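You operate a simulated robot arm through the tools that you are given. There is no shell and no other tool.

Carry out the task below with a simulated two-armed robot. There is one attempt and no reset: what you move stays moved.

TASK
Pick up the blue strainer basket with one hand, pass it to the other hand and put it on the top of the carton. Set down upright: blue strainer basket.

The check looks at the end state, three seconds after you hand in, the way a careful person would. Anything else that was tipped, shoved, dropped, spilled or broken makes it a failure.

THE ROBOT
Two 7-joint arms with two-finger parallel grippers on one trunk, on a base that moves. Base frame: it is fixed to the floor where the robot stands at the start and does not move with it; the origin is under the middle of the robot, x ahead of it, y to its left, z up. Units: m, degrees, N and s.
The left shoulder is at the start at [0.07, 0.13, 1.062], the right one opposite. With the tool pointing down near the work surface each hand reaches from about 0.2 to 0.5 m from the robot's upright axis, wherever it stands, measured 20 degrees to its own side. Places, roughly: blue strainer basket [2, 3.5, 0.75]; top of the carton [0.5, 3.9, 0.5]. Payload 1.57 kg a hand.
Tool frame (each hand has its own): the origin (TCP) lies between the finger pads and is the grasp point; the fingertips stand 0.03 m ahead of it; z points along the fingers, y is the line along which they close. The gripper opens to 0.08 m. The fingers are 0.017 m wide and 0.012 m thick; the gripper's body (0.04 by 0.082 m) begins 0.08 m behind the TCP.
Orientation is that of the tool frame in the base frame, as [roll, pitch, yaw] about the fixed x, y, z axes, in that order (R = Rz(yaw) Ry(pitch) Rx(roll)). With the fingers straight down and closing along the base's y, the tool's x points along the base's -x, its y along +y and its z along -z.

THE INTERFACE
- The arms move only by the tool jog_arm. It takes "left_targets", "right_targets" or both (then of equal length, played together; a hand with none holds still); each is a list of rows, each a list of 3 entries, a list of its own where there are three numbers: the shift along the base's x, y, z in cm, then the turn, a rotation vector about the base's x, y, z in degrees, then the closure, from 0 (fully open) to 1 (shut). In form: [[[dx, dy, dz], [rx, ry, rz], grip], ...]. A call has 1 to 20 rows; each row is the pose to reach, as a shift and turn from the pose commanded when the call began. Each row takes 0.2 s and may step no farther than 0.05 m and 8.6 degrees from the row before; otherwise, or with a gripper value out of range, the whole call is refused. Where a pose cannot be reached the arm comes as near as it can. A force on the tool above 40 N (or 10 N above the force at the start of the call, whichever is more), or a blocked arm, ends the call early, and 0.2 s more pass. The fingers move at their own pace (about 0.108 m/s each) and stop on an object; they squeeze with about 34 N. The grip force told is the motor's: it shows also when the fingers shut on nothing. Time passes only in rows, and 0.2 s behind the last, so rows that repeat a pose let the fingers close. It gives the time, the measured TCP pose, the force on the tool (base axes), the opening and the grip force at its end, in the units of the frame above (readings bear some noise), with the torque about the TCP (base axes, N m) and any sound that the robot's microphone picked up.
- Cameras (640 x 400 px; columns grow to the right, rows downward): "scene" is now at [0.1335, -0.0033, 1.2772]; the picture's right is [-0.02, -1.00, 0.00], its down [-0.68, 0.01, -0.73] and it looks along [0.73, -0.01, -0.68] (base axes); focal length 260 px, centre (320, 200). "left" rides on the left gripper at [0.072, 0.007, -0.122] in its tool frame; the picture's right is [-0.09, 1.00, 0.00], its down [-0.84, -0.08, -0.54] and it looks along [-0.54, -0.05, 0.84] (tool axes); focal length 238 px, centre (320, 200). "right" rides on the right gripper at [0.072, -0.007, -0.122] in its tool frame; the picture's right is [0.09, 1.00, 0.00], its down [-0.84, 0.08, -0.54] and it looks along [-0.54, 0.05, 0.84] (tool axes); focal length 238 px, centre (320, 200). There is no depth. A picture from a camera that has moved, and an enlarged one, comes with that camera's place and axes in the base frame and with its lens.
- capture(camera): a new picture of that camera. It takes no simulated time.
- raise_lower(by): slides the trunk up (or, below 0, down) by that many m; the arms and the scene camera ride with it, the base frame stays. It gives what a move gives, with no picture.
- roll_base(legs): drives the robot by 1 to 6 legs, each [ahead, left, turn to the left] in m, m and degrees, along the robot's own axes; the way and the turn of a leg run together, so that a leg with both is an arc; at most 1.5 m and 180 degrees a leg. The arms and the cameras ride along, it lands a little off, and it stops where it bumps. It gives what a move gives.
- pan_tilt(pan, tilt): turns the head with the scene camera to pan (to the left, within 86 degrees either way) and tilt (down, from -29 to 69), counted from straight ahead of the robot. It gives what a move gives.
- close_up(camera, box): a new picture of the part [left, top, right, bottom] of that camera's present view, enlarged. It takes no simulated time.
- job_done(): hands the job in; it is judged then, once.

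Nothing tells you exact positions but the pictures and the camera data. Unless the task says otherwise, let go and move clear before handing in.

The tools are called after "Call:" as name(argument=value, ...) on one line, values as JSON. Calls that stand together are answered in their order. jog_arm: Moves the arms, as the interface text tells. Its arguments: {"type":"object","properties":{"left_targets":{"type":"array","items":{"type":"array"}},"right_targets":{"type":"array","items":{"type":"array"}}},"required":[]} The other tools are called the same way: raise_lower (by) moves the trunk up or down; roll_base (legs) drives the base; pan_tilt (pan, tilt) turns the head that bears the scene camera; capture (camera) takes a picture; close_up (camera, box) takes an enlarged picture of a part of a camera's view; job_done () hands the job in.

At the start:

```text
t: 0.0
left_ee_pos: [0.3021, 0.1286, 0.99]
left_orientation: [180.0, 0.1, -180.0]
left_contact_force: [-0.3, -0.5, -0.3]
left_moment: [-0.03, -0.02, 0.01]
left_width: 0.0798
left_finger_force: 0.1
right_ee_pos: [0.4105, -0.1621, 1.0061]
right_orientation: [179.9, 0.0, 180.0]
right_contact_force: [-0.6, -0.6, 0.0]
right_moment: [-0.01, 0.01, 0.03]
right_width: 0.0801
right_finger_force: 0.0
trunk travel left (down, up): [-0.7, 0.24]
robot x, y, heading: [0.0002, -0.0021, -0.2]
head pan, tilt (commanded): [-1.0, 43.2]
```

scene: 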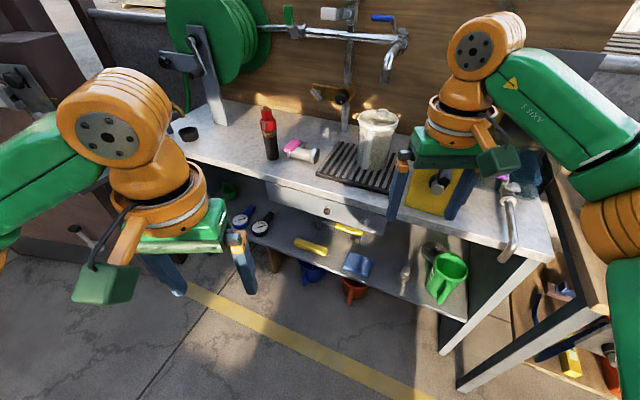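
right: 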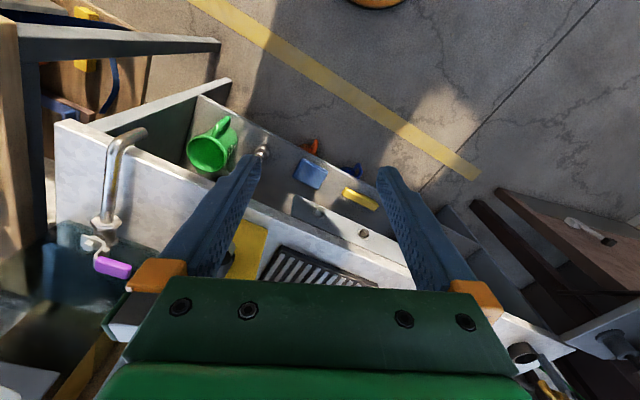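
left: 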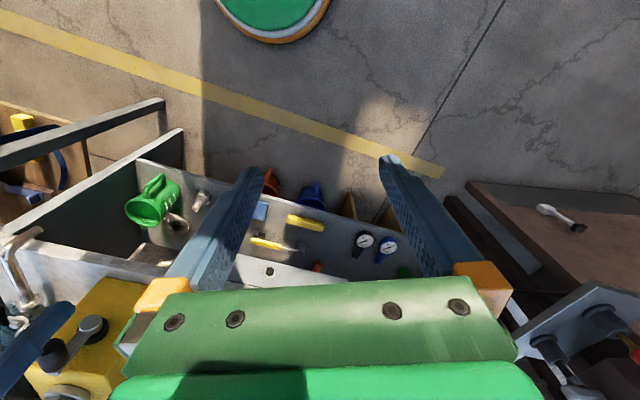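

I see a workbench right in front of the robot; the basket and the carton should be far to the robot's left (y about 3.5–3.9). I'll turn the head left to survey the way.

Call:
pan_tilt(pan=60, tilt=15)

```text
t: 1.3
left_ee_pos: [0.3022, 0.1293, 0.9889]
left_orientation: [179.9, -0.1, -180.0]
left_contact_force: [0.6, -0.6, -0.1]
left_moment: [0.02, -0.03, 0.02]
left_width: 0.08
left_finger_force: 0.1
right_ee_pos: [0.4093, -0.1645, 1.0062]
right_orientation: [180.0, 0.0, 179.9]
right_contact_force: [-0.9, 0.5, 0.2]
right_moment: [0.0, -0.02, -0.02]
right_width: 0.08
right_finger_force: 0.0
trunk travel left (down, up): [-0.7, 0.24]
robot x, y, heading: [0.0011, 0.0021, -0.0]
head pan, tilt (commanded): [60.0, 15.0]
```

The head is now turned to the left; I take a picture to see the room there.

Call:
capture(camera="scene")

```text
taken
camera scene: at [0.0976, 0.079, 1.3214], right [0.87, -0.5, 0.0], down [-0.13, -0.22, -0.97], along [0.48, 0.84, -0.26], focal length 260 px, centre (320, 200)
```

scene: 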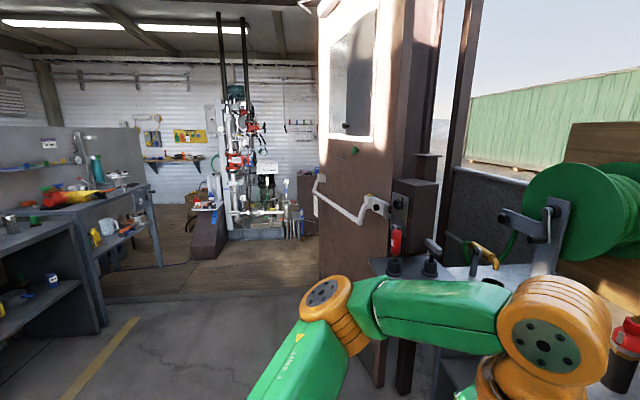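

The carton should be near column 208 and the basket near column 316, by the edge of the door. I zoom on both.

Call:
close_up(camera="scene", box=[160, 130, 340, 260])

Call:
close_up(camera="scene", box=[0, 120, 200, 260])

```text
3.08 times, centred on (250, 195) of scene
camera zoom: at [0.0976, 0.079, 1.3214], right [0.87, -0.5, 0.0], down [-0.13, -0.22, -0.97], along [0.48, 0.84, -0.26], focal length 800 px, centre (535, 215)
```

zoom: 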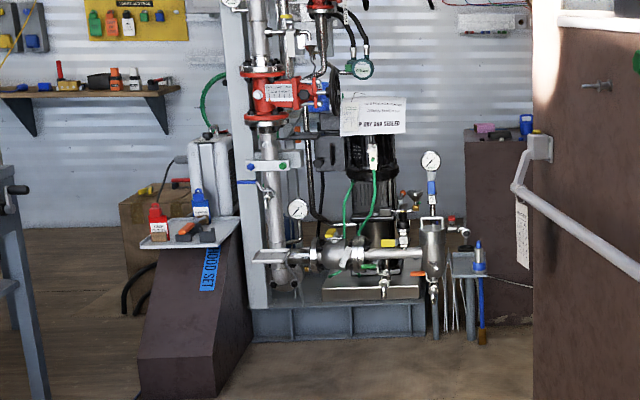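

```text
2.86 times, centred on (100, 190) of scene
camera zoom: at [0.0976, 0.079, 1.3214], right [0.87, -0.5, 0.0], down [-0.13, -0.22, -0.97], along [0.48, 0.84, -0.26], focal length 742 px, centre (949, 229)
```

zoom: 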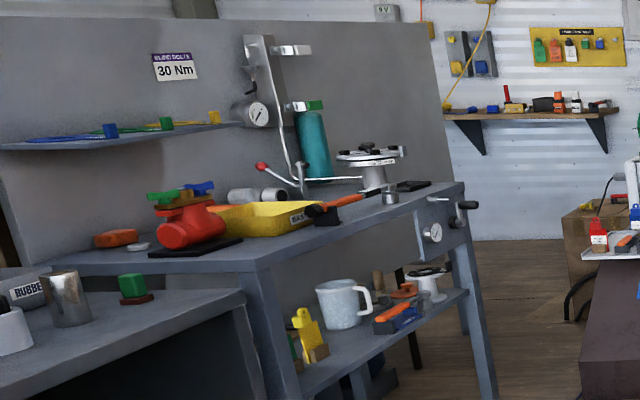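

The blue basket appears to stand on a dark brown cabinet to the right of the pump stand, and the carton is the cardboard box left of the "WOOD SET" ramp. I'll look at the floor and clearances around me before driving.

Call:
pan_tilt(pan=85, tilt=40)

Call:
capture(camera="scene")

Call:
pan_tilt(pan=40, tilt=40)

Call:
capture(camera="scene")

```text
t: 2.2
left_ee_pos: [0.3019, 0.1281, 0.9887]
left_orientation: [180.0, 0.0, -180.0]
left_contact_force: [0.0, -0.6, 0.2]
left_moment: [0.0, 0.0, 0.01]
left_width: 0.0801
left_finger_force: 0.0
right_ee_pos: [0.4098, -0.1635, 1.0061]
right_orientation: [179.8, 0.0, -180.0]
right_contact_force: [0.7, 0.7, 0.4]
right_moment: [0.02, 0.0, -0.04]
right_width: 0.0798
right_finger_force: 0.0
trunk travel left (down, up): [-0.7, 0.24]
robot x, y, heading: [0.0018, 0.0008, 0.2]
head pan, tilt (commanded): [85.0, 40.0]
```

```text
taken
camera scene: at [0.0583, 0.0829, 1.2819], right [1.0, -0.09, 0.0], down [-0.06, -0.64, -0.77], along [0.07, 0.76, -0.64], focal length 260 px, centre (320, 200)
```

scene: 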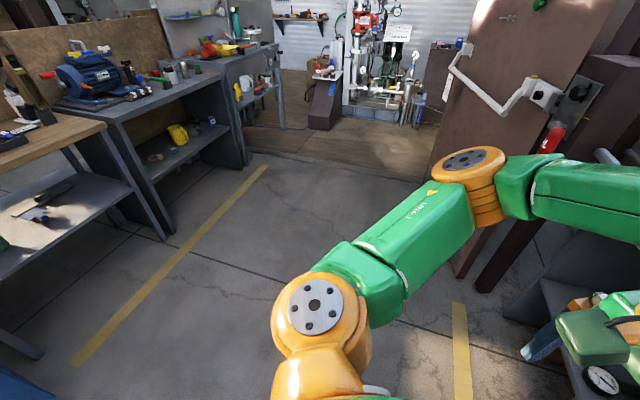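

```text
t: 3.3
left_ee_pos: [0.3029, 0.1293, 0.9886]
left_orientation: [-180.0, -0.1, 179.9]
left_contact_force: [0.4, 0.9, -0.2]
left_moment: [0.0, 0.0, -0.03]
left_width: 0.08
left_finger_force: 0.0
right_ee_pos: [0.4099, -0.1637, 1.0066]
right_orientation: [179.9, 0.0, -180.0]
right_contact_force: [0.3, 0.1, 0.3]
right_moment: [0.01, 0.01, -0.01]
right_width: 0.0799
right_finger_force: 0.1
trunk travel left (down, up): [-0.7, 0.24]
robot x, y, heading: [-0.0046, 0.0022, -0.2]
head pan, tilt (commanded): [40.0, 40.0]
```

```text
taken
camera scene: at [0.1158, 0.0529, 1.2818], right [0.64, -0.77, 0.0], down [-0.49, -0.41, -0.77], along [0.59, 0.49, -0.64], focal length 260 px, centre (320, 200)
```

scene: 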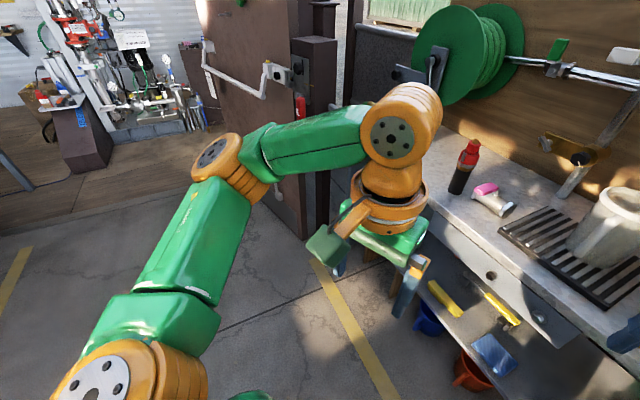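

The aisle runs obliquely at a heading of about 67°, with tables on its left and a door panel on its right. I'll first back off from the bench toward the aisle's middle, then turn left to face along the aisle.

Call:
roll_base(legs=[[-0.25, 0.1, 0], [0, 0, 67]])

Call:
pan_tilt(pan=0, tilt=25)

Call:
capture(camera="scene")

```text
t: 8.1
left_ee_pos: [-0.2516, 0.4276, 0.9905]
left_orientation: [-179.9, 0.0, -113.5]
left_contact_force: [0.3, -0.1, 0.7]
left_moment: [0.0, 0.0, 0.02]
left_width: 0.0799
left_finger_force: 0.0
right_ee_pos: [0.0604, 0.4115, 1.0067]
right_orientation: [180.0, 0.0, -113.4]
right_contact_force: [-0.1, -0.2, 0.5]
right_moment: [-0.02, 0.0, 0.0]
right_width: 0.08
right_finger_force: 0.2
trunk travel left (down, up): [-0.7, 0.24]
robot x, y, heading: [-0.254, 0.1008, 66.6]
head pan, tilt (commanded): [40.0, 40.0]
```

```text
t: 9.2
left_ee_pos: [-0.2495, 0.4287, 0.9882]
left_orientation: [-179.9, 0.1, -113.3]
left_contact_force: [-1.1, 0.1, 0.3]
left_moment: [-0.01, 0.01, 0.0]
left_width: 0.0803
left_finger_force: 0.1
right_ee_pos: [0.0598, 0.4116, 1.0057]
right_orientation: [179.9, 0.0, -113.4]
right_contact_force: [0.4, -0.4, -0.4]
right_moment: [0.01, -0.02, 0.04]
right_width: 0.08
right_finger_force: 0.1
trunk travel left (down, up): [-0.7, 0.24]
robot x, y, heading: [-0.2526, 0.0966, 66.8]
head pan, tilt (commanded): [0.0, 25.0]
```

```text
taken
camera scene: at [-0.195, 0.229, 1.3051], right [0.92, -0.4, 0.0], down [-0.17, -0.39, -0.91], along [0.36, 0.83, -0.42], focal length 260 px, centre (320, 200)
```

scene: 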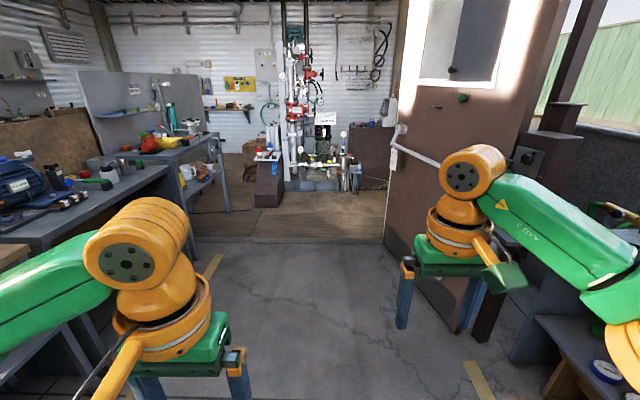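

The way along the aisle is clear: door leaf on the right (its tip about 0.6 m right, 2.1 m ahead), tables about 1 m to the left. I'll drive ahead, shifted slightly left.

Call:
roll_base(legs=[[0.3, 0.18, 0], [1.2, 0, 0]])

Call:
capture(camera="scene")

```text
t: 17.1
left_ee_pos: [0.1703, 1.8718, 0.9895]
left_orientation: [-179.9, -0.1, -112.8]
left_contact_force: [0.5, -0.5, -0.3]
left_moment: [-0.01, -0.01, 0.0]
left_width: 0.0801
left_finger_force: 0.0
right_ee_pos: [0.4819, 1.858, 1.0072]
right_orientation: [179.9, 0.2, -113.0]
right_contact_force: [0.3, -0.4, -0.2]
right_moment: [0.01, 0.02, -0.03]
right_width: 0.0798
right_finger_force: 0.1
trunk travel left (down, up): [-0.7, 0.24]
robot x, y, heading: [0.1707, 1.5479, 66.9]
head pan, tilt (commanded): [0.0, 25.0]
```

```text
taken
camera scene: at [0.2277, 1.6727, 1.3052], right [0.92, -0.39, 0.0], down [-0.16, -0.39, -0.91], along [0.35, 0.83, -0.42], focal length 260 px, centre (320, 200)
```

scene: 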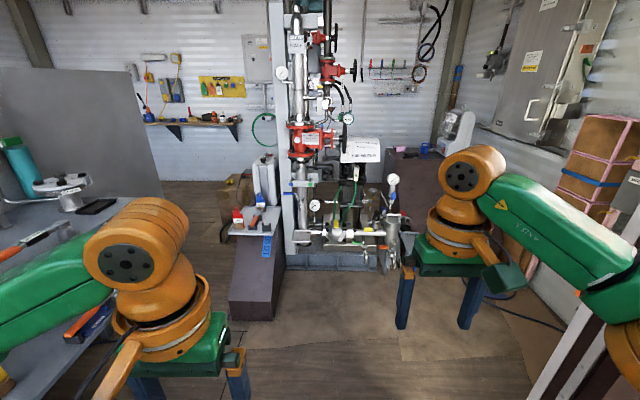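

I'm past the door; the cabinet with the blue item is ahead right and the carton is behind the ramp at left. I zoom in on both.

Call:
close_up(camera="scene", box=[370, 110, 500, 200])

Call:
close_up(camera="scene", box=[180, 130, 340, 240])

```text
4.44 times, centred on (435, 155) of scene
camera zoom: at [0.2277, 1.6727, 1.3052], right [0.92, -0.39, 0.0], down [-0.16, -0.39, -0.91], along [0.35, 0.83, -0.42], focal length 1155 px, centre (-191, 400)
```

zoom: 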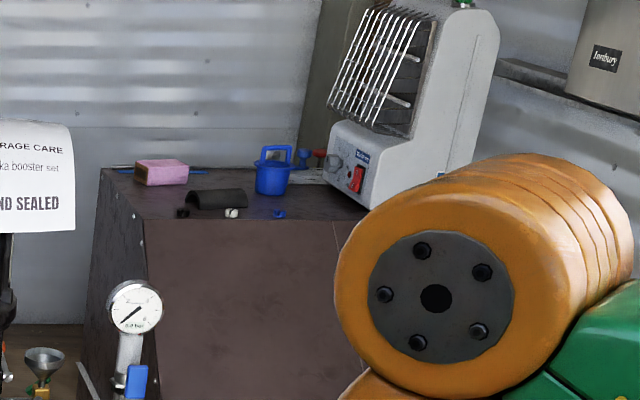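

```text
3.64 times, centred on (260, 185) of scene
camera zoom: at [0.2277, 1.6727, 1.3052], right [0.92, -0.39, 0.0], down [-0.16, -0.39, -0.91], along [0.35, 0.83, -0.42], focal length 945 px, centre (538, 254)
```

zoom: 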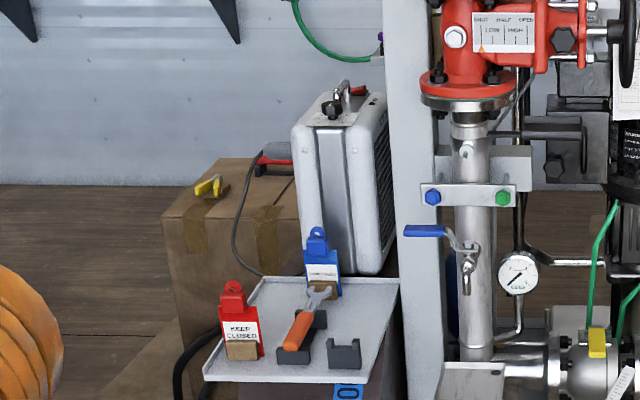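

The basket is a small blue pail (about 6–7 cm wide) with an arched handle, on the cabinet roughly 20 cm behind its front edge; the carton has a few small things on it and a heater beside. I look to the right and downward to judge floor space in front of the cabinet.

Call:
pan_tilt(pan=-35, tilt=35)

Call:
capture(camera="scene")

Call:
pan_tilt(pan=-70, tilt=35)

Call:
capture(camera="scene")

Call:
pan_tilt(pan=40, tilt=35)

Call:
capture(camera="scene")

```text
t: 18.1
left_ee_pos: [0.1714, 1.8714, 0.9893]
left_orientation: [-180.0, 0.1, -112.9]
left_contact_force: [-0.5, -0.6, 0.0]
left_moment: [0.02, 0.02, -0.01]
left_width: 0.08
left_finger_force: 0.0
right_ee_pos: [0.4818, 1.858, 1.0063]
right_orientation: [179.8, 0.1, -113.0]
right_contact_force: [0.1, -0.3, -0.4]
right_moment: [0.0, 0.0, -0.02]
right_width: 0.0802
right_finger_force: 0.1
trunk travel left (down, up): [-0.7, 0.24]
robot x, y, heading: [0.1722, 1.5446, 66.8]
head pan, tilt (commanded): [-35.0, 35.0]
```

```text
taken
camera scene: at [0.2665, 1.635, 1.2894], right [0.53, -0.85, 0.0], down [-0.49, -0.3, -0.82], along [0.69, 0.44, -0.57], focal length 260 px, centre (320, 200)
```

scene: 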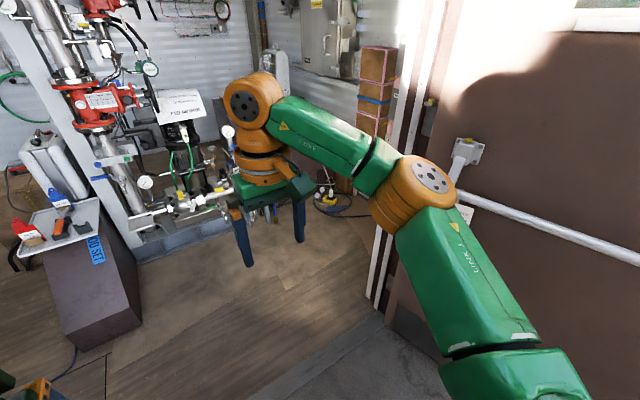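

```text
t: 19.1
left_ee_pos: [0.1709, 1.8723, 0.9884]
left_orientation: [-180.0, 0.0, -113.0]
left_contact_force: [0.3, 0.5, -0.7]
left_moment: [-0.02, -0.01, 0.02]
left_width: 0.08
left_finger_force: 0.1
right_ee_pos: [0.4829, 1.8582, 1.0064]
right_orientation: [179.9, 0.0, -112.9]
right_contact_force: [-0.4, -0.3, 0.6]
right_moment: [-0.02, 0.03, 0.0]
right_width: 0.08
right_finger_force: 0.0
trunk travel left (down, up): [-0.7, 0.24]
robot x, y, heading: [0.1722, 1.5427, 66.8]
head pan, tilt (commanded): [-70.0, 35.0]
```

```text
taken
camera scene: at [0.2799, 1.5838, 1.2894], right [-0.05, -1.0, 0.0], down [-0.57, 0.03, -0.82], along [0.82, -0.04, -0.57], focal length 260 px, centre (320, 200)
```

scene: 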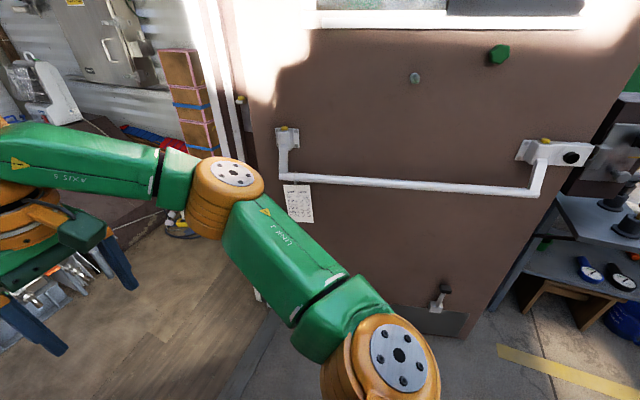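

```text
t: 21.0
left_ee_pos: [0.1711, 1.8724, 0.9886]
left_orientation: [-180.0, 0.0, -112.8]
left_contact_force: [0.0, -0.8, 0.2]
left_moment: [0.01, -0.02, 0.04]
left_width: 0.0801
left_finger_force: 0.0
right_ee_pos: [0.4824, 1.857, 1.0071]
right_orientation: [179.9, 0.0, -112.9]
right_contact_force: [-0.2, -1.0, 0.6]
right_moment: [-0.01, 0.02, 0.04]
right_width: 0.08
right_finger_force: 0.0
trunk travel left (down, up): [-0.7, 0.24]
robot x, y, heading: [0.1736, 1.5424, 67.0]
head pan, tilt (commanded): [40.0, 35.0]
```

```text
taken
camera scene: at [0.1662, 1.6724, 1.2894], right [0.96, 0.29, 0.0], down [0.17, -0.55, -0.82], along [-0.24, 0.78, -0.57], focal length 260 px, centre (320, 200)
```

scene: 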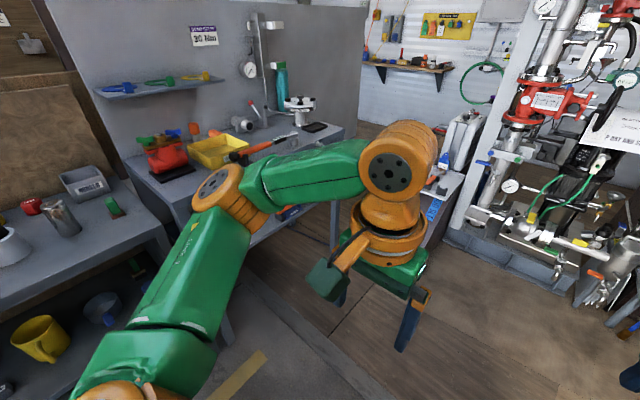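

The door leaf is close on my right until about half a metre ahead, and the ramp is ahead left. I'll drive ahead past the door jamb, then sidestep right and look again.

Call:
roll_base(legs=[[0.85, 0, 0], [0.1, -0.35, 0]])

Call:
pan_tilt(pan=-25, tilt=30)

Call:
capture(camera="scene")

```text
t: 27.5
left_ee_pos: [0.8661, 2.6203, 0.9894]
left_orientation: [-179.9, 0.0, -113.0]
left_contact_force: [1.4, -0.4, 0.8]
left_moment: [-0.02, -0.01, -0.02]
left_width: 0.0798
left_finger_force: 0.1
right_ee_pos: [1.1762, 2.6073, 1.0059]
right_orientation: [-180.0, 0.1, -112.9]
right_contact_force: [-0.4, 1.7, -0.1]
right_moment: [0.03, -0.01, -0.01]
right_width: 0.0799
right_finger_force: 0.1
trunk travel left (down, up): [-0.7, 0.24]
robot x, y, heading: [0.8709, 2.2922, 67.0]
head pan, tilt (commanded): [40.0, 35.0]
```

```text
t: 28.9
left_ee_pos: [0.8674, 2.6208, 0.9893]
left_orientation: [-180.0, 0.1, -112.9]
left_contact_force: [0.7, 0.0, 0.2]
left_moment: [0.01, -0.02, 0.05]
left_width: 0.0802
left_finger_force: 0.1
right_ee_pos: [1.1774, 2.6069, 1.0067]
right_orientation: [179.9, 0.0, -112.9]
right_contact_force: [-0.6, -0.5, 0.2]
right_moment: [0.02, 0.0, -0.01]
right_width: 0.0801
right_finger_force: 0.0
trunk travel left (down, up): [-0.7, 0.24]
robot x, y, heading: [0.8639, 2.2962, 67.0]
head pan, tilt (commanded): [-25.0, 30.0]
```

```text
taken
camera scene: at [0.9547, 2.3977, 1.2972], right [0.67, -0.74, 0.0], down [-0.37, -0.34, -0.87], along [0.64, 0.58, -0.5], focal length 260 px, centre (320, 200)
```

scene: 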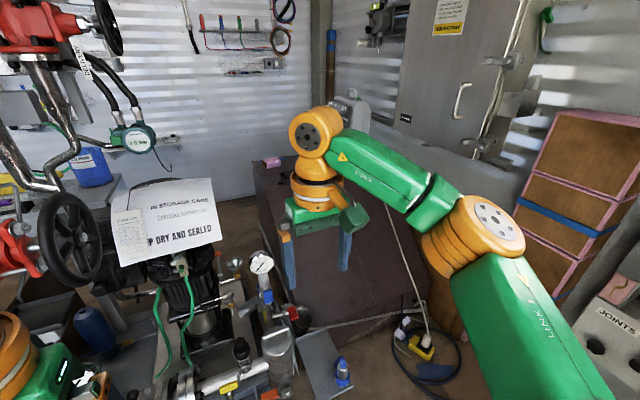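

The right arm hides the cabinet top, so I check the wrist cameras and raise the trunk for a better look.

Call:
capture(camera="right")

Call:
capture(camera="left")

Call:
pan_tilt(pan=0, tilt=30)

Call:
capture(camera="scene")

```text
taken
camera right: at [1.1558, 2.5376, 1.1277], right [-0.95, 0.3, 0.0], down [0.25, 0.8, 0.54], along [0.16, 0.52, -0.84], focal length 238 px, centre (320, 200)
```

right: 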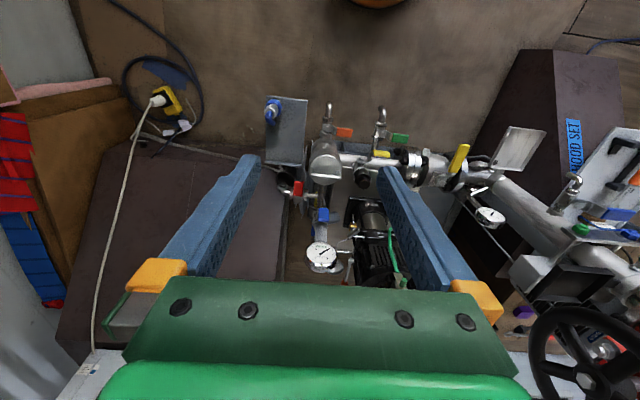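

```text
taken
camera left: at [0.8313, 2.558, 1.1113], right [-0.88, 0.47, 0.0], down [0.4, 0.74, 0.54], along [0.26, 0.48, -0.84], focal length 238 px, centre (320, 200)
```

left: 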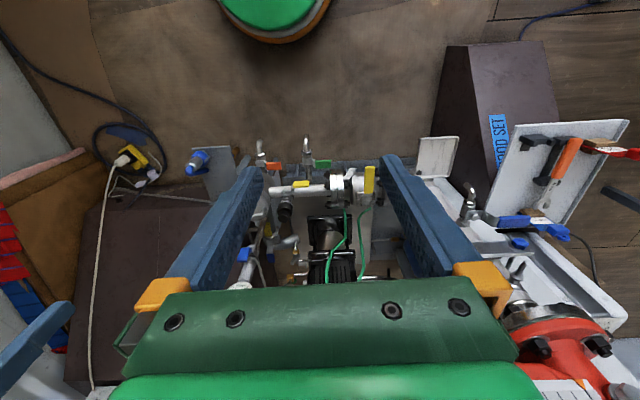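

```text
t: 29.8
left_ee_pos: [0.8663, 2.6209, 0.9884]
left_orientation: [180.0, 0.0, -113.0]
left_contact_force: [0.5, -0.2, 0.1]
left_moment: [0.01, 0.02, 0.0]
left_width: 0.08
left_finger_force: 0.1
right_ee_pos: [1.1777, 2.6064, 1.0062]
right_orientation: [179.9, 0.1, -112.9]
right_contact_force: [0.4, 0.7, 0.7]
right_moment: [-0.03, 0.02, 0.01]
right_width: 0.0801
right_finger_force: 0.2
trunk travel left (down, up): [-0.7, 0.24]
robot x, y, heading: [0.8675, 2.2943, 67.2]
head pan, tilt (commanded): [0.0, 30.0]
```

```text
taken
camera scene: at [0.923, 2.4202, 1.2972], right [0.92, -0.39, 0.0], down [-0.2, -0.46, -0.87], along [0.34, 0.8, -0.5], focal length 260 px, centre (320, 200)
```

scene: 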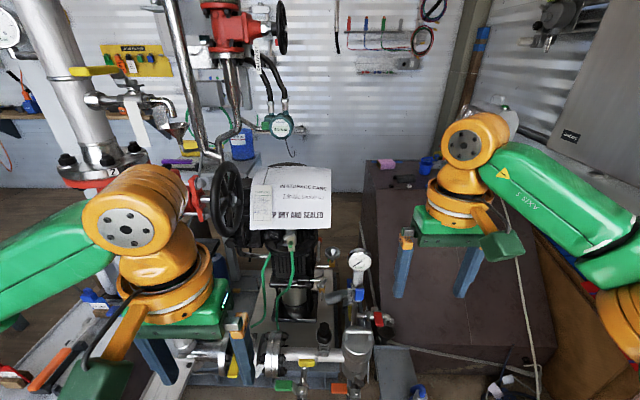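

I zoom in on the cabinet top, the basket and the front edge.

Call:
close_up(camera="scene", box=[340, 130, 500, 230])

Call:
close_up(camera="scene", box=[320, 200, 600, 400])

```text
4.00 times, centred on (420, 180) of scene
camera zoom: at [0.923, 2.4202, 1.2972], right [0.92, -0.39, 0.0], down [-0.2, -0.46, -0.87], along [0.34, 0.8, -0.5], focal length 1039 px, centre (-80, 280)
```

zoom: 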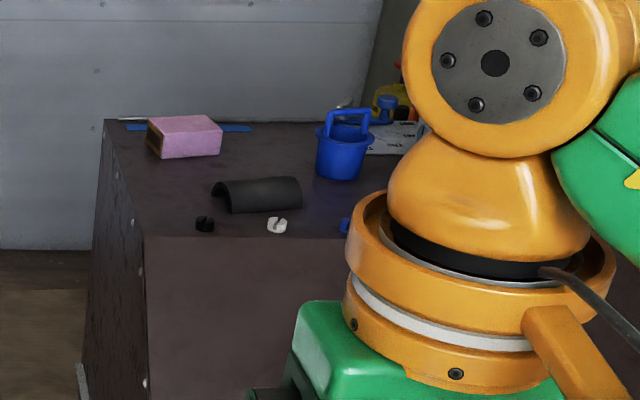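

```text
2.00 times, centred on (460, 300) of scene
camera zoom: at [0.923, 2.4202, 1.2972], right [0.92, -0.39, 0.0], down [-0.2, -0.46, -0.87], along [0.34, 0.8, -0.5], focal length 520 px, centre (40, 0)
```

zoom: 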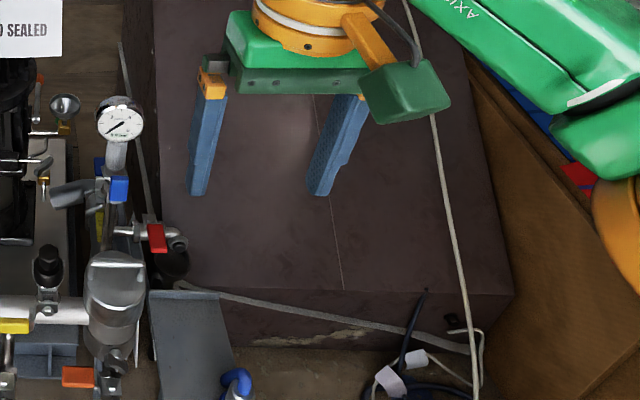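

The plinth has a sloped front, so its foot sticks out about 0.4 m ahead of the basket's shelf edge; the basket is at about (1.97, 3.41, 0.73). I check the room to my right before sidestepping.

Call:
pan_tilt(pan=-60, tilt=35)

Call:
capture(camera="scene")

Call:
pan_tilt(pan=-85, tilt=40)

Call:
capture(camera="scene")

```text
t: 31.1
left_ee_pos: [0.8663, 2.6199, 0.9891]
left_orientation: [180.0, 0.0, -112.9]
left_contact_force: [0.0, 0.0, 0.3]
left_moment: [-0.01, 0.03, 0.0]
left_width: 0.0799
left_finger_force: 0.0
right_ee_pos: [1.1775, 2.6065, 1.0064]
right_orientation: [179.9, -0.1, -112.9]
right_contact_force: [0.1, 0.3, -0.4]
right_moment: [-0.01, -0.01, 0.02]
right_width: 0.08
right_finger_force: 0.1
trunk travel left (down, up): [-0.7, 0.24]
robot x, y, heading: [0.8677, 2.2898, 67.5]
head pan, tilt (commanded): [-60.0, 35.0]
```

```text
taken
camera scene: at [0.975, 2.348, 1.2894], right [0.12, -0.99, 0.0], down [-0.57, -0.07, -0.82], along [0.81, 0.1, -0.57], focal length 260 px, centre (320, 200)
```

scene: 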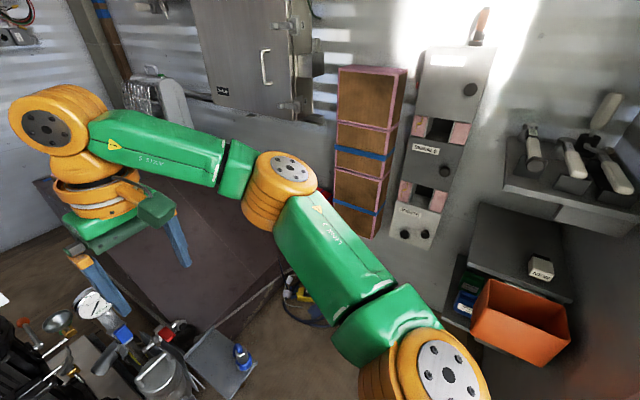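

```text
t: 32.0
left_ee_pos: [0.8664, 2.6216, 0.9882]
left_orientation: [-180.0, 0.0, -113.0]
left_contact_force: [-0.1, 0.5, -0.3]
left_moment: [0.03, 0.0, -0.01]
left_width: 0.08
left_finger_force: 0.2
right_ee_pos: [1.1769, 2.6054, 1.0066]
right_orientation: [180.0, 0.1, -112.9]
right_contact_force: [-0.4, 0.3, -0.7]
right_moment: [0.04, -0.02, 0.01]
right_width: 0.0798
right_finger_force: 0.0
trunk travel left (down, up): [-0.7, 0.24]
robot x, y, heading: [0.8687, 2.294, 67.2]
head pan, tilt (commanded): [-85.0, 40.0]
```

```text
taken
camera scene: at [0.9685, 2.311, 1.2819], right [-0.31, -0.95, 0.0], down [-0.61, 0.2, -0.77], along [0.73, -0.24, -0.64], focal length 260 px, centre (320, 200)
```

scene: 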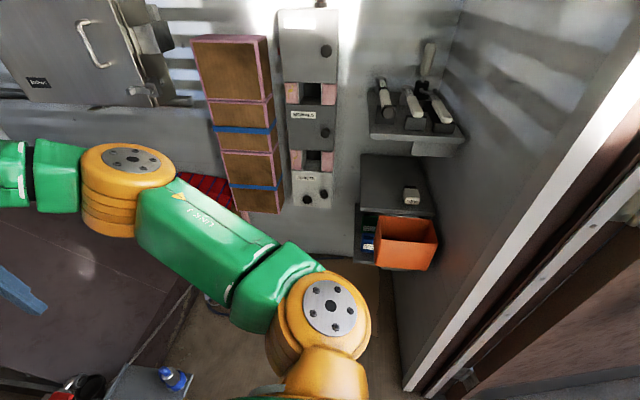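

The recess in front of the plinth is narrow, with a cable loop on the floor to the right and a bracket to the left. I look straight down to learn the size of my own base.

Call:
pan_tilt(pan=-20, tilt=69)

Call:
capture(camera="scene")

Call:
pan_tilt(pan=-45, tilt=55)

Call:
capture(camera="scene")

```text
t: 33.3
left_ee_pos: [0.8671, 2.621, 0.989]
left_orientation: [-180.0, 0.1, -112.9]
left_contact_force: [-0.2, -0.3, -0.1]
left_moment: [-0.01, 0.03, 0.01]
left_width: 0.08
left_finger_force: 0.0
right_ee_pos: [1.1778, 2.606, 1.0056]
right_orientation: [179.9, 0.0, -113.0]
right_contact_force: [-0.1, 0.5, -0.3]
right_moment: [0.02, 0.01, -0.02]
right_width: 0.08
right_finger_force: 0.0
trunk travel left (down, up): [-0.7, 0.24]
robot x, y, heading: [0.8665, 2.2931, 66.9]
head pan, tilt (commanded): [-20.0, 68.8]
```

```text
taken
camera scene: at [0.9258, 2.378, 1.2457], right [0.73, -0.68, 0.0], down [-0.64, -0.68, -0.36], along [0.25, 0.27, -0.93], focal length 260 px, centre (320, 200)
```

scene: 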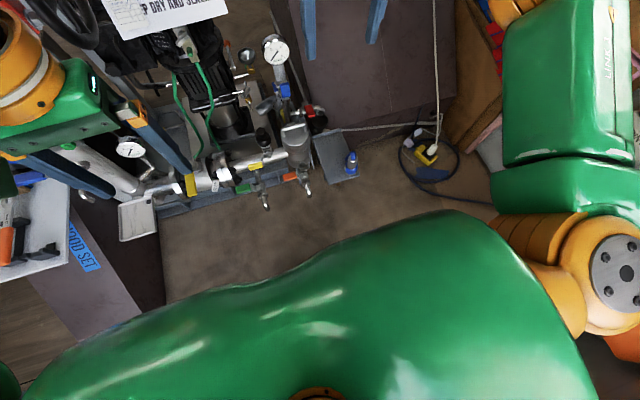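

```text
t: 34.2
left_ee_pos: [0.867, 2.621, 0.9896]
left_orientation: [-180.0, -0.1, -112.9]
left_contact_force: [-0.2, 0.4, -0.3]
left_moment: [-0.01, -0.01, 0.0]
left_width: 0.0803
left_finger_force: 0.1
right_ee_pos: [1.1773, 2.606, 1.0066]
right_orientation: [179.8, 0.0, -112.9]
right_contact_force: [0.1, 0.6, 0.6]
right_moment: [0.02, 0.0, -0.02]
right_width: 0.0801
right_finger_force: 0.1
trunk travel left (down, up): [-0.7, 0.24]
robot x, y, heading: [0.8679, 2.2941, 66.9]
head pan, tilt (commanded): [-45.0, 55.0]
```

```text
taken
camera scene: at [0.9543, 2.3642, 1.2611], right [0.38, -0.93, 0.0], down [-0.76, -0.31, -0.57], along [0.53, 0.22, -0.82], focal length 260 px, centre (320, 200)
```

scene: 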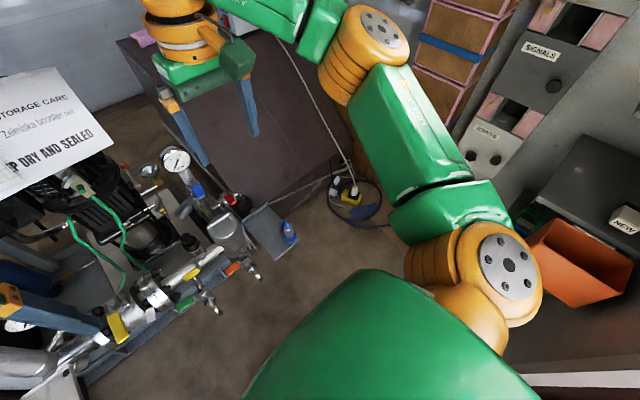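

My base is a disc of about 0.2 m radius, and the plinth foot starts roughly 0.65 m ahead of the basket, so I need to know how far an arm can really stretch. I'll sidestep right in front of the plinth, staying clear of the cable and bracket.

Call:
roll_base(legs=[[0, -0.45, 0]])

Call:
pan_tilt(pan=5, tilt=45)

Call:
capture(camera="scene")

Call:
capture(camera="right")

Call:
capture(camera="left")

```text
t: 36.9
left_ee_pos: [1.2797, 2.4472, 0.9895]
left_orientation: [-179.9, 0.0, -112.7]
left_contact_force: [0.2, 0.2, 0.1]
left_moment: [-0.03, 0.02, -0.02]
left_width: 0.0799
left_finger_force: 0.0
right_ee_pos: [1.5915, 2.4325, 1.006]
right_orientation: [-180.0, -0.1, -112.7]
right_contact_force: [-0.6, 0.8, 0.0]
right_moment: [-0.02, -0.03, 0.01]
right_width: 0.08
right_finger_force: 0.0
trunk travel left (down, up): [-0.7, 0.24]
robot x, y, heading: [1.2837, 2.1186, 67.4]
head pan, tilt (commanded): [-45.0, 55.0]
```

```text
t: 38.1
left_ee_pos: [1.2809, 2.4467, 0.9891]
left_orientation: [179.9, -0.1, -112.7]
left_contact_force: [-0.5, -0.1, 0.4]
left_moment: [0.0, -0.02, 0.0]
left_width: 0.0801
left_finger_force: 0.1
right_ee_pos: [1.5922, 2.4326, 1.0059]
right_orientation: [179.8, 0.0, -112.7]
right_contact_force: [-0.1, -0.4, 0.0]
right_moment: [0.02, -0.01, -0.04]
right_width: 0.0802
right_finger_force: 0.1
trunk travel left (down, up): [-0.7, 0.24]
robot x, y, heading: [1.2813, 2.1182, 67.3]
head pan, tilt (commanded): [5.0, 45.0]
```

```text
taken
camera scene: at [1.3277, 2.2396, 1.2746], right [0.95, -0.31, 0.0], down [-0.22, -0.67, -0.71], along [0.22, 0.67, -0.71], focal length 260 px, centre (320, 200)
```

scene: 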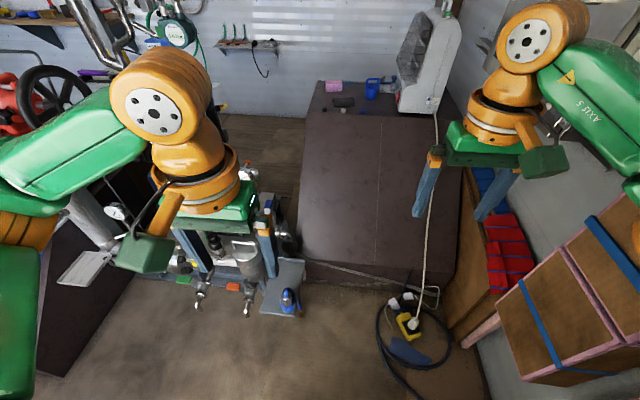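

```text
taken
camera right: at [1.5705, 2.3635, 1.1277], right [-0.95, 0.3, 0.0], down [0.25, 0.8, 0.54], along [0.16, 0.52, -0.84], focal length 238 px, centre (320, 200)
```

right: 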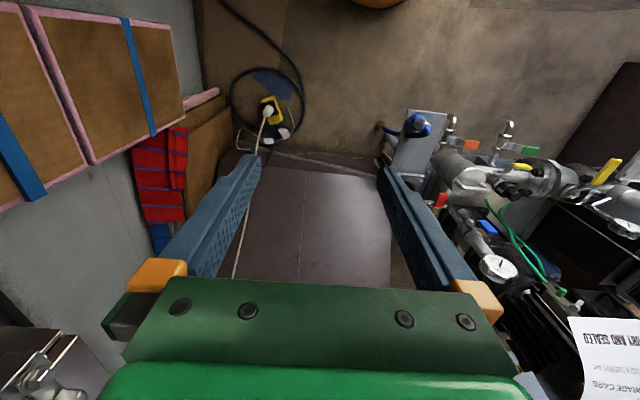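

```text
taken
camera left: at [1.2459, 2.3829, 1.1113], right [-0.88, 0.47, 0.0], down [0.39, 0.74, 0.54], along [0.25, 0.48, -0.84], focal length 238 px, centre (320, 200)
```

left: 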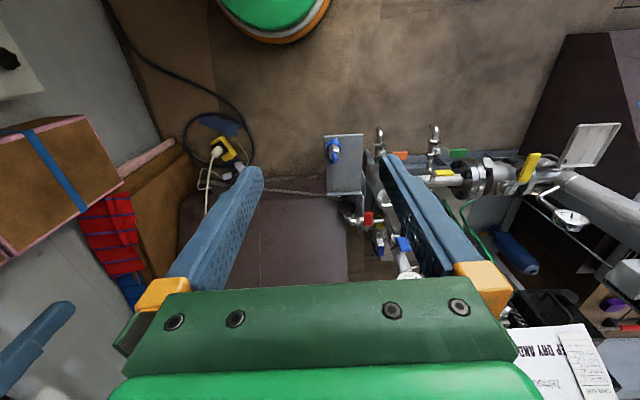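

I now have a clear view: basket near the plinth's top rear, foot of the plinth at about 1.2 m ahead of me minus the slope. I'll test the right arm's stretch here in free air by turning the tool to point forward while moving ahead.

Call:
jog_arm(right_targets=[[[0.7, 1.7, 0.5], [7.54, -3.16, 0], 0], [[1.4, 3.4, 1.0], [15.08, -6.31, 0], 0], [[2.1, 5.1, 1.5], [22.6, -9.47, 0], 0], [[2.8, 6.8, 2.0], [30.2, -12.6, 0], 0], [[3.5, 8.5, 2.5], [37.7, -15.8, 0], 0], [[4.2, 10.2, 3.0], [45.2, -18.9, 0], 0], [[4.9, 11.9, 3.5], [52.8, -22.1, 0], 0], [[5.6, 13.6, 4.0], [60.3, -25.3, 0], 0], [[6.3, 15.3, 4.5], [67.9, -28.4, 0], 0], [[7.0, 17.0, 5.0], [75.4, -31.6, 0], 0], [[7.7, 18.7, 5.5], [82.97, -34.7, 0], 0]])

```text
t: 40.5
left_ee_pos: [1.2809, 2.4456, 0.9888]
left_orientation: [180.0, 0.0, -112.7]
left_contact_force: [-0.1, -0.2, 0.0]
left_moment: [0.01, -0.01, -0.01]
left_width: 0.0801
left_finger_force: 0.1
right_ee_pos: [1.6589, 2.6079, 1.0733]
right_orientation: [176.7, 83.8, -113.4]
right_contact_force: [0.5, -0.4, 0.7]
right_moment: [-0.05, -0.02, 0.02]
right_width: 0.0803
right_finger_force: 0.1
right hand out of reach, approached as far as the arm can: row 11
trunk travel left (down, up): [-0.7, 0.24]
robot x, y, heading: [1.2846, 2.1174, 67.4]
head pan, tilt (commanded): [5.0, 45.0]
```

The hand reached about 0.6 m ahead with the tool nearly horizontal before reporting out of reach. I look at the arm's posture.

Call:
capture(camera="scene")

Call:
capture(camera="right")

```text
taken
camera scene: at [1.3277, 2.2393, 1.2746], right [0.95, -0.3, 0.0], down [-0.22, -0.67, -0.71], along [0.22, 0.67, -0.71], focal length 260 px, centre (320, 200)
```

scene: 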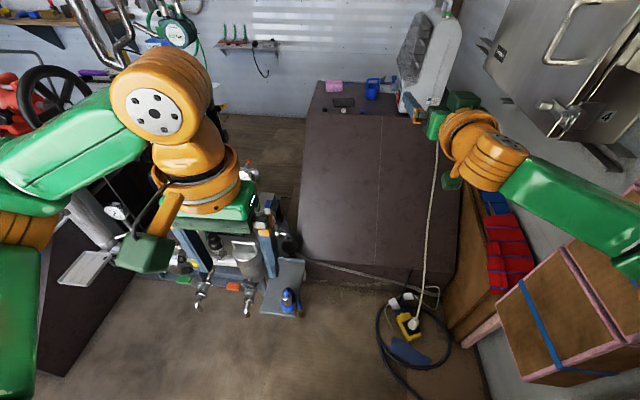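

```text
taken
camera right: at [1.6212, 2.4842, 1.0152], right [-0.94, 0.33, -0.09], down [-0.22, -0.4, 0.89], along [0.26, 0.86, 0.45], focal length 238 px, centre (320, 200)
```

right: 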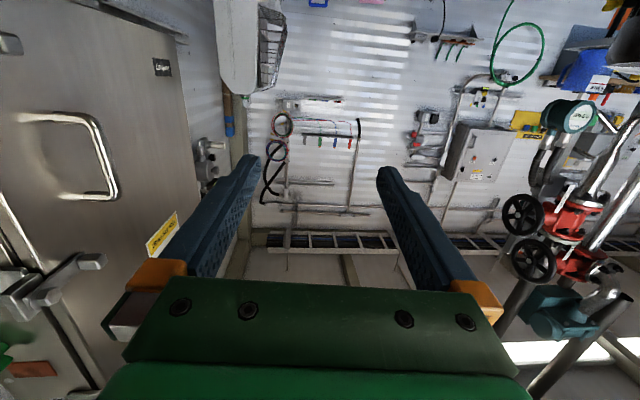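

The arm isn't straight yet, so I push further forward to find its true limit (still in free air).

Call:
jog_arm(right_targets=[[[1.5, 3.7, -0.5], [0, 0, 0], 0], [[3.0, 7.4, -1.0], [0, 0, 0], 0], [[4.5, 11.1, -1.5], [0, 0, 0], 0], [[6.0, 14.8, -2.0], [0, 0, 0], 0], [[7.5, 18.5, -2.5], [0, 0, 0], 0]])

Call:
capture(camera="scene")

```text
t: 41.7
left_ee_pos: [1.2801, 2.4468, 0.9884]
left_orientation: [-179.9, 0.1, -112.7]
left_contact_force: [0.4, 0.5, 0.0]
left_moment: [-0.03, 0.02, 0.01]
left_width: 0.08
left_finger_force: 0.1
right_ee_pos: [1.701, 2.7017, 1.053]
right_orientation: [177.2, 83.7, -112.8]
right_contact_force: [-0.2, 0.4, 0.1]
right_moment: [-0.01, -0.03, -0.05]
right_width: 0.08
right_finger_force: 0.0
right hand out of reach, approached as far as the arm can: row 3, 4, 5
trunk travel left (down, up): [-0.7, 0.24]
robot x, y, heading: [1.2818, 2.1179, 67.2]
head pan, tilt (commanded): [5.0, 45.0]
```

```text
taken
camera scene: at [1.3271, 2.2401, 1.2746], right [0.95, -0.3, 0.0], down [-0.22, -0.67, -0.71], along [0.22, 0.67, -0.71], focal length 260 px, centre (320, 200)
```

scene: 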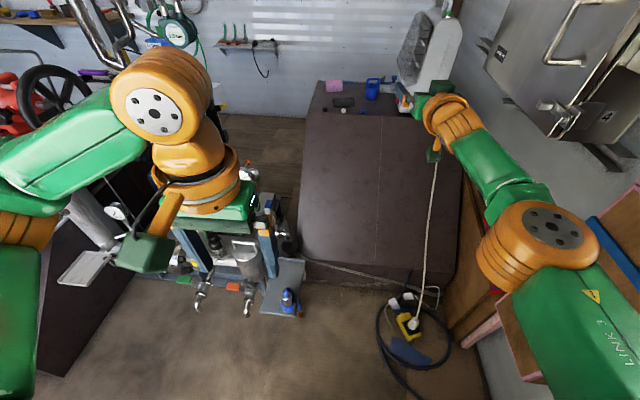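

The arm is nearly straight at 0.70 m ahead, so from the front the basket (0.85 m from the nearest possible standing point) is out of reach; I need to stand elsewhere, most likely behind the plinth. I bring the right hand back to its earlier pose.

Call:
jog_arm(right_targets=[[[-1.0, -2.5, -0.4], [-7.1, 3.0, 0], 0], [[-2.0, -5.0, -0.8], [-14.2, 6.0, 0], 0], [[-3.0, -7.5, -1.2], [-21.3, 9.0, 0], 0], [[-4.0, -10.0, -1.6], [-28.4, 12.0, 0], 0], [[-5.0, -12.5, -2.0], [-35.5, 15.0, 0], 0], [[-6.0, -15.0, -2.4], [-42.6, 18.0, 0], 0], [[-7.0, -17.5, -2.8], [-49.7, 21.0, 0], 0], [[-8.0, -20.0, -3.2], [-56.8, 24.0, 0], 0], [[-9.0, -22.5, -3.6], [-63.9, 27.0, 0], 0], [[-10.0, -25.0, -4.0], [-71.0, 30.0, 0], 0], [[-11.0, -26.9, -4.4], [-77.1, 32.5, 0], 0]])

Call:
pan_tilt(pan=25, tilt=20)

Call:
capture(camera="scene")

```text
t: 44.1
left_ee_pos: [1.2801, 2.4459, 0.9904]
left_orientation: [-179.9, 0.0, -112.8]
left_contact_force: [0.4, 0.4, 0.3]
left_moment: [-0.01, 0.02, 0.04]
left_width: 0.08
left_finger_force: 0.1
right_ee_pos: [1.5906, 2.4318, 1.0075]
right_orientation: [177.3, -0.1, -112.9]
right_contact_force: [0.3, 0.2, 0.5]
right_moment: [0.01, 0.03, -0.01]
right_width: 0.08
right_finger_force: 0.0
trunk travel left (down, up): [-0.7, 0.24]
robot x, y, heading: [1.2803, 2.1195, 67.5]
head pan, tilt (commanded): [5.0, 45.0]
```

```text
t: 45.0
left_ee_pos: [1.2794, 2.4461, 0.9883]
left_orientation: [-180.0, 0.1, -112.7]
left_contact_force: [-0.3, -0.1, 0.2]
left_moment: [0.01, -0.04, -0.01]
left_width: 0.08
left_finger_force: 0.1
right_ee_pos: [1.591, 2.4331, 1.0076]
right_orientation: [177.2, 0.1, -112.9]
right_contact_force: [-0.9, 0.6, -0.7]
right_moment: [0.02, 0.01, 0.01]
right_width: 0.08
right_finger_force: 0.0
trunk travel left (down, up): [-0.7, 0.24]
robot x, y, heading: [1.2855, 2.1186, 67.3]
head pan, tilt (commanded): [25.0, 20.0]
```

```text
taken
camera scene: at [1.2993, 2.2552, 1.3132], right [1.0, 0.04, 0.0], down [0.01, -0.34, -0.94], along [-0.04, 0.94, -0.34], focal length 260 px, centre (320, 200)
```

scene: 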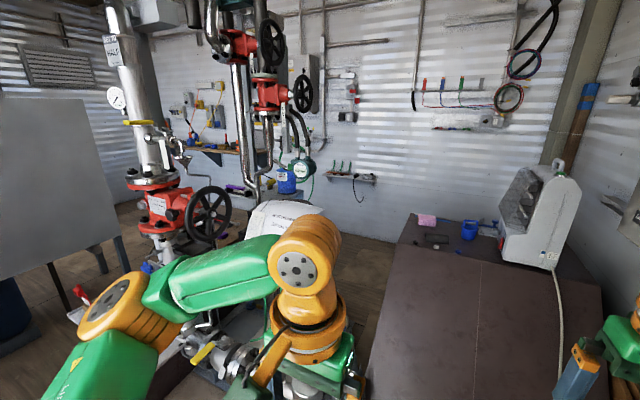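

The floor behind the plinth and skid is free. I need a way into that back area, so I return to the aisle and inspect the gap between the blue table and the ramp.

Call:
roll_base(legs=[[0, 0.45, 0], [-0.3, 0.45, 0]])

Call:
raise_lower(by=0.23)

Call:
pan_tilt(pan=15, tilt=40)

Call:
capture(camera="scene")

Call:
pan_tilt(pan=50, tilt=40)

Call:
capture(camera="scene")

```text
t: 50.5
left_ee_pos: [0.3323, 2.5129, 0.99]
left_orientation: [180.0, 0.0, -112.5]
left_contact_force: [-0.5, 0.2, -0.1]
left_moment: [-0.03, -0.02, 0.0]
left_width: 0.08
left_finger_force: 0.0
right_ee_pos: [0.642, 2.5014, 1.008]
right_orientation: [177.1, 0.1, -112.6]
right_contact_force: [-0.9, 0.7, -0.7]
right_moment: [-0.01, -0.04, -0.02]
right_width: 0.0801
right_finger_force: 0.0
trunk travel left (down, up): [-0.7, 0.24]
robot x, y, heading: [0.3348, 2.1811, 67.6]
head pan, tilt (commanded): [25.0, 20.0]
```

```text
t: 52.9
left_ee_pos: [0.3309, 2.5135, 1.2186]
left_orientation: [-180.0, 0.1, -112.5]
left_contact_force: [0.6, 0.5, -0.6]
left_moment: [0.0, -0.04, 0.01]
left_width: 0.08
left_finger_force: 0.1
right_ee_pos: [0.6413, 2.5004, 1.2378]
right_orientation: [177.2, 0.0, -112.6]
right_contact_force: [0.3, 0.3, -0.2]
right_moment: [-0.01, 0.02, 0.0]
right_width: 0.0797
right_finger_force: 0.1
trunk travel left (down, up): [-0.93, 0.01]
robot x, y, heading: [0.3328, 2.1835, 67.2]
head pan, tilt (commanded): [25.0, 20.0]
```

```text
t: 53.7
left_ee_pos: [0.3308, 2.5133, 1.2193]
left_orientation: [179.9, 0.0, -112.5]
left_contact_force: [-0.4, 1.1, -0.4]
left_moment: [0.02, -0.01, -0.01]
left_width: 0.0796
left_finger_force: 0.0
right_ee_pos: [0.6429, 2.5023, 1.2377]
right_orientation: [177.1, 0.1, -112.7]
right_contact_force: [0.4, -0.2, 0.2]
right_moment: [-0.02, 0.01, -0.01]
right_width: 0.0799
right_finger_force: 0.1
trunk travel left (down, up): [-0.93, 0.01]
robot x, y, heading: [0.3384, 2.1835, 67.4]
head pan, tilt (commanded): [15.0, 40.0]
```

```text
taken
camera scene: at [0.3652, 2.3137, 1.5119], right [0.99, -0.13, 0.0], down [-0.08, -0.64, -0.77], along [0.1, 0.76, -0.64], focal length 260 px, centre (320, 200)
```

scene: 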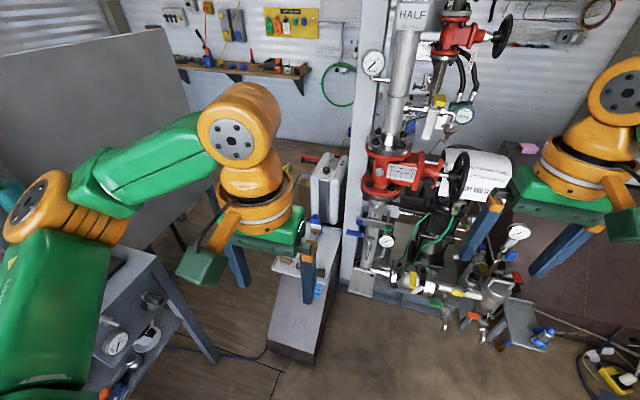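

```text
t: 54.7
left_ee_pos: [0.3312, 2.5136, 1.2193]
left_orientation: [180.0, -0.1, -112.5]
left_contact_force: [-0.1, 0.8, -0.4]
left_moment: [0.03, 0.0, -0.01]
left_width: 0.0798
left_finger_force: 0.0
right_ee_pos: [0.6415, 2.5014, 1.238]
right_orientation: [177.2, 0.1, -112.7]
right_contact_force: [-0.4, 0.6, -0.4]
right_moment: [-0.02, 0.02, 0.03]
right_width: 0.08
right_finger_force: 0.1
trunk travel left (down, up): [-0.93, 0.01]
robot x, y, heading: [0.3357, 2.1843, 67.4]
head pan, tilt (commanded): [50.0, 40.0]
```

```text
taken
camera scene: at [0.315, 2.3048, 1.5119], right [0.89, 0.46, 0.0], down [0.3, -0.57, -0.77], along [-0.35, 0.68, -0.64], focal length 260 px, centre (320, 200)
```

scene: 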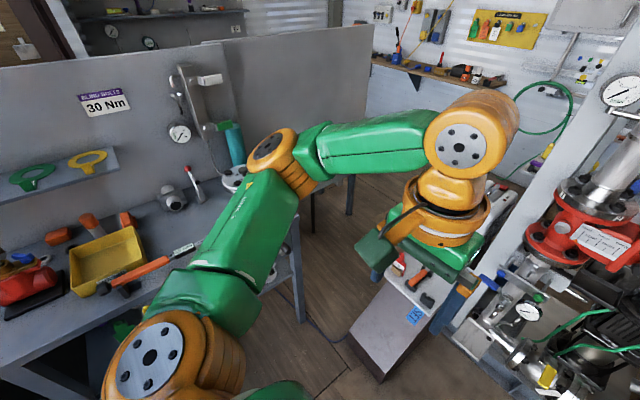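

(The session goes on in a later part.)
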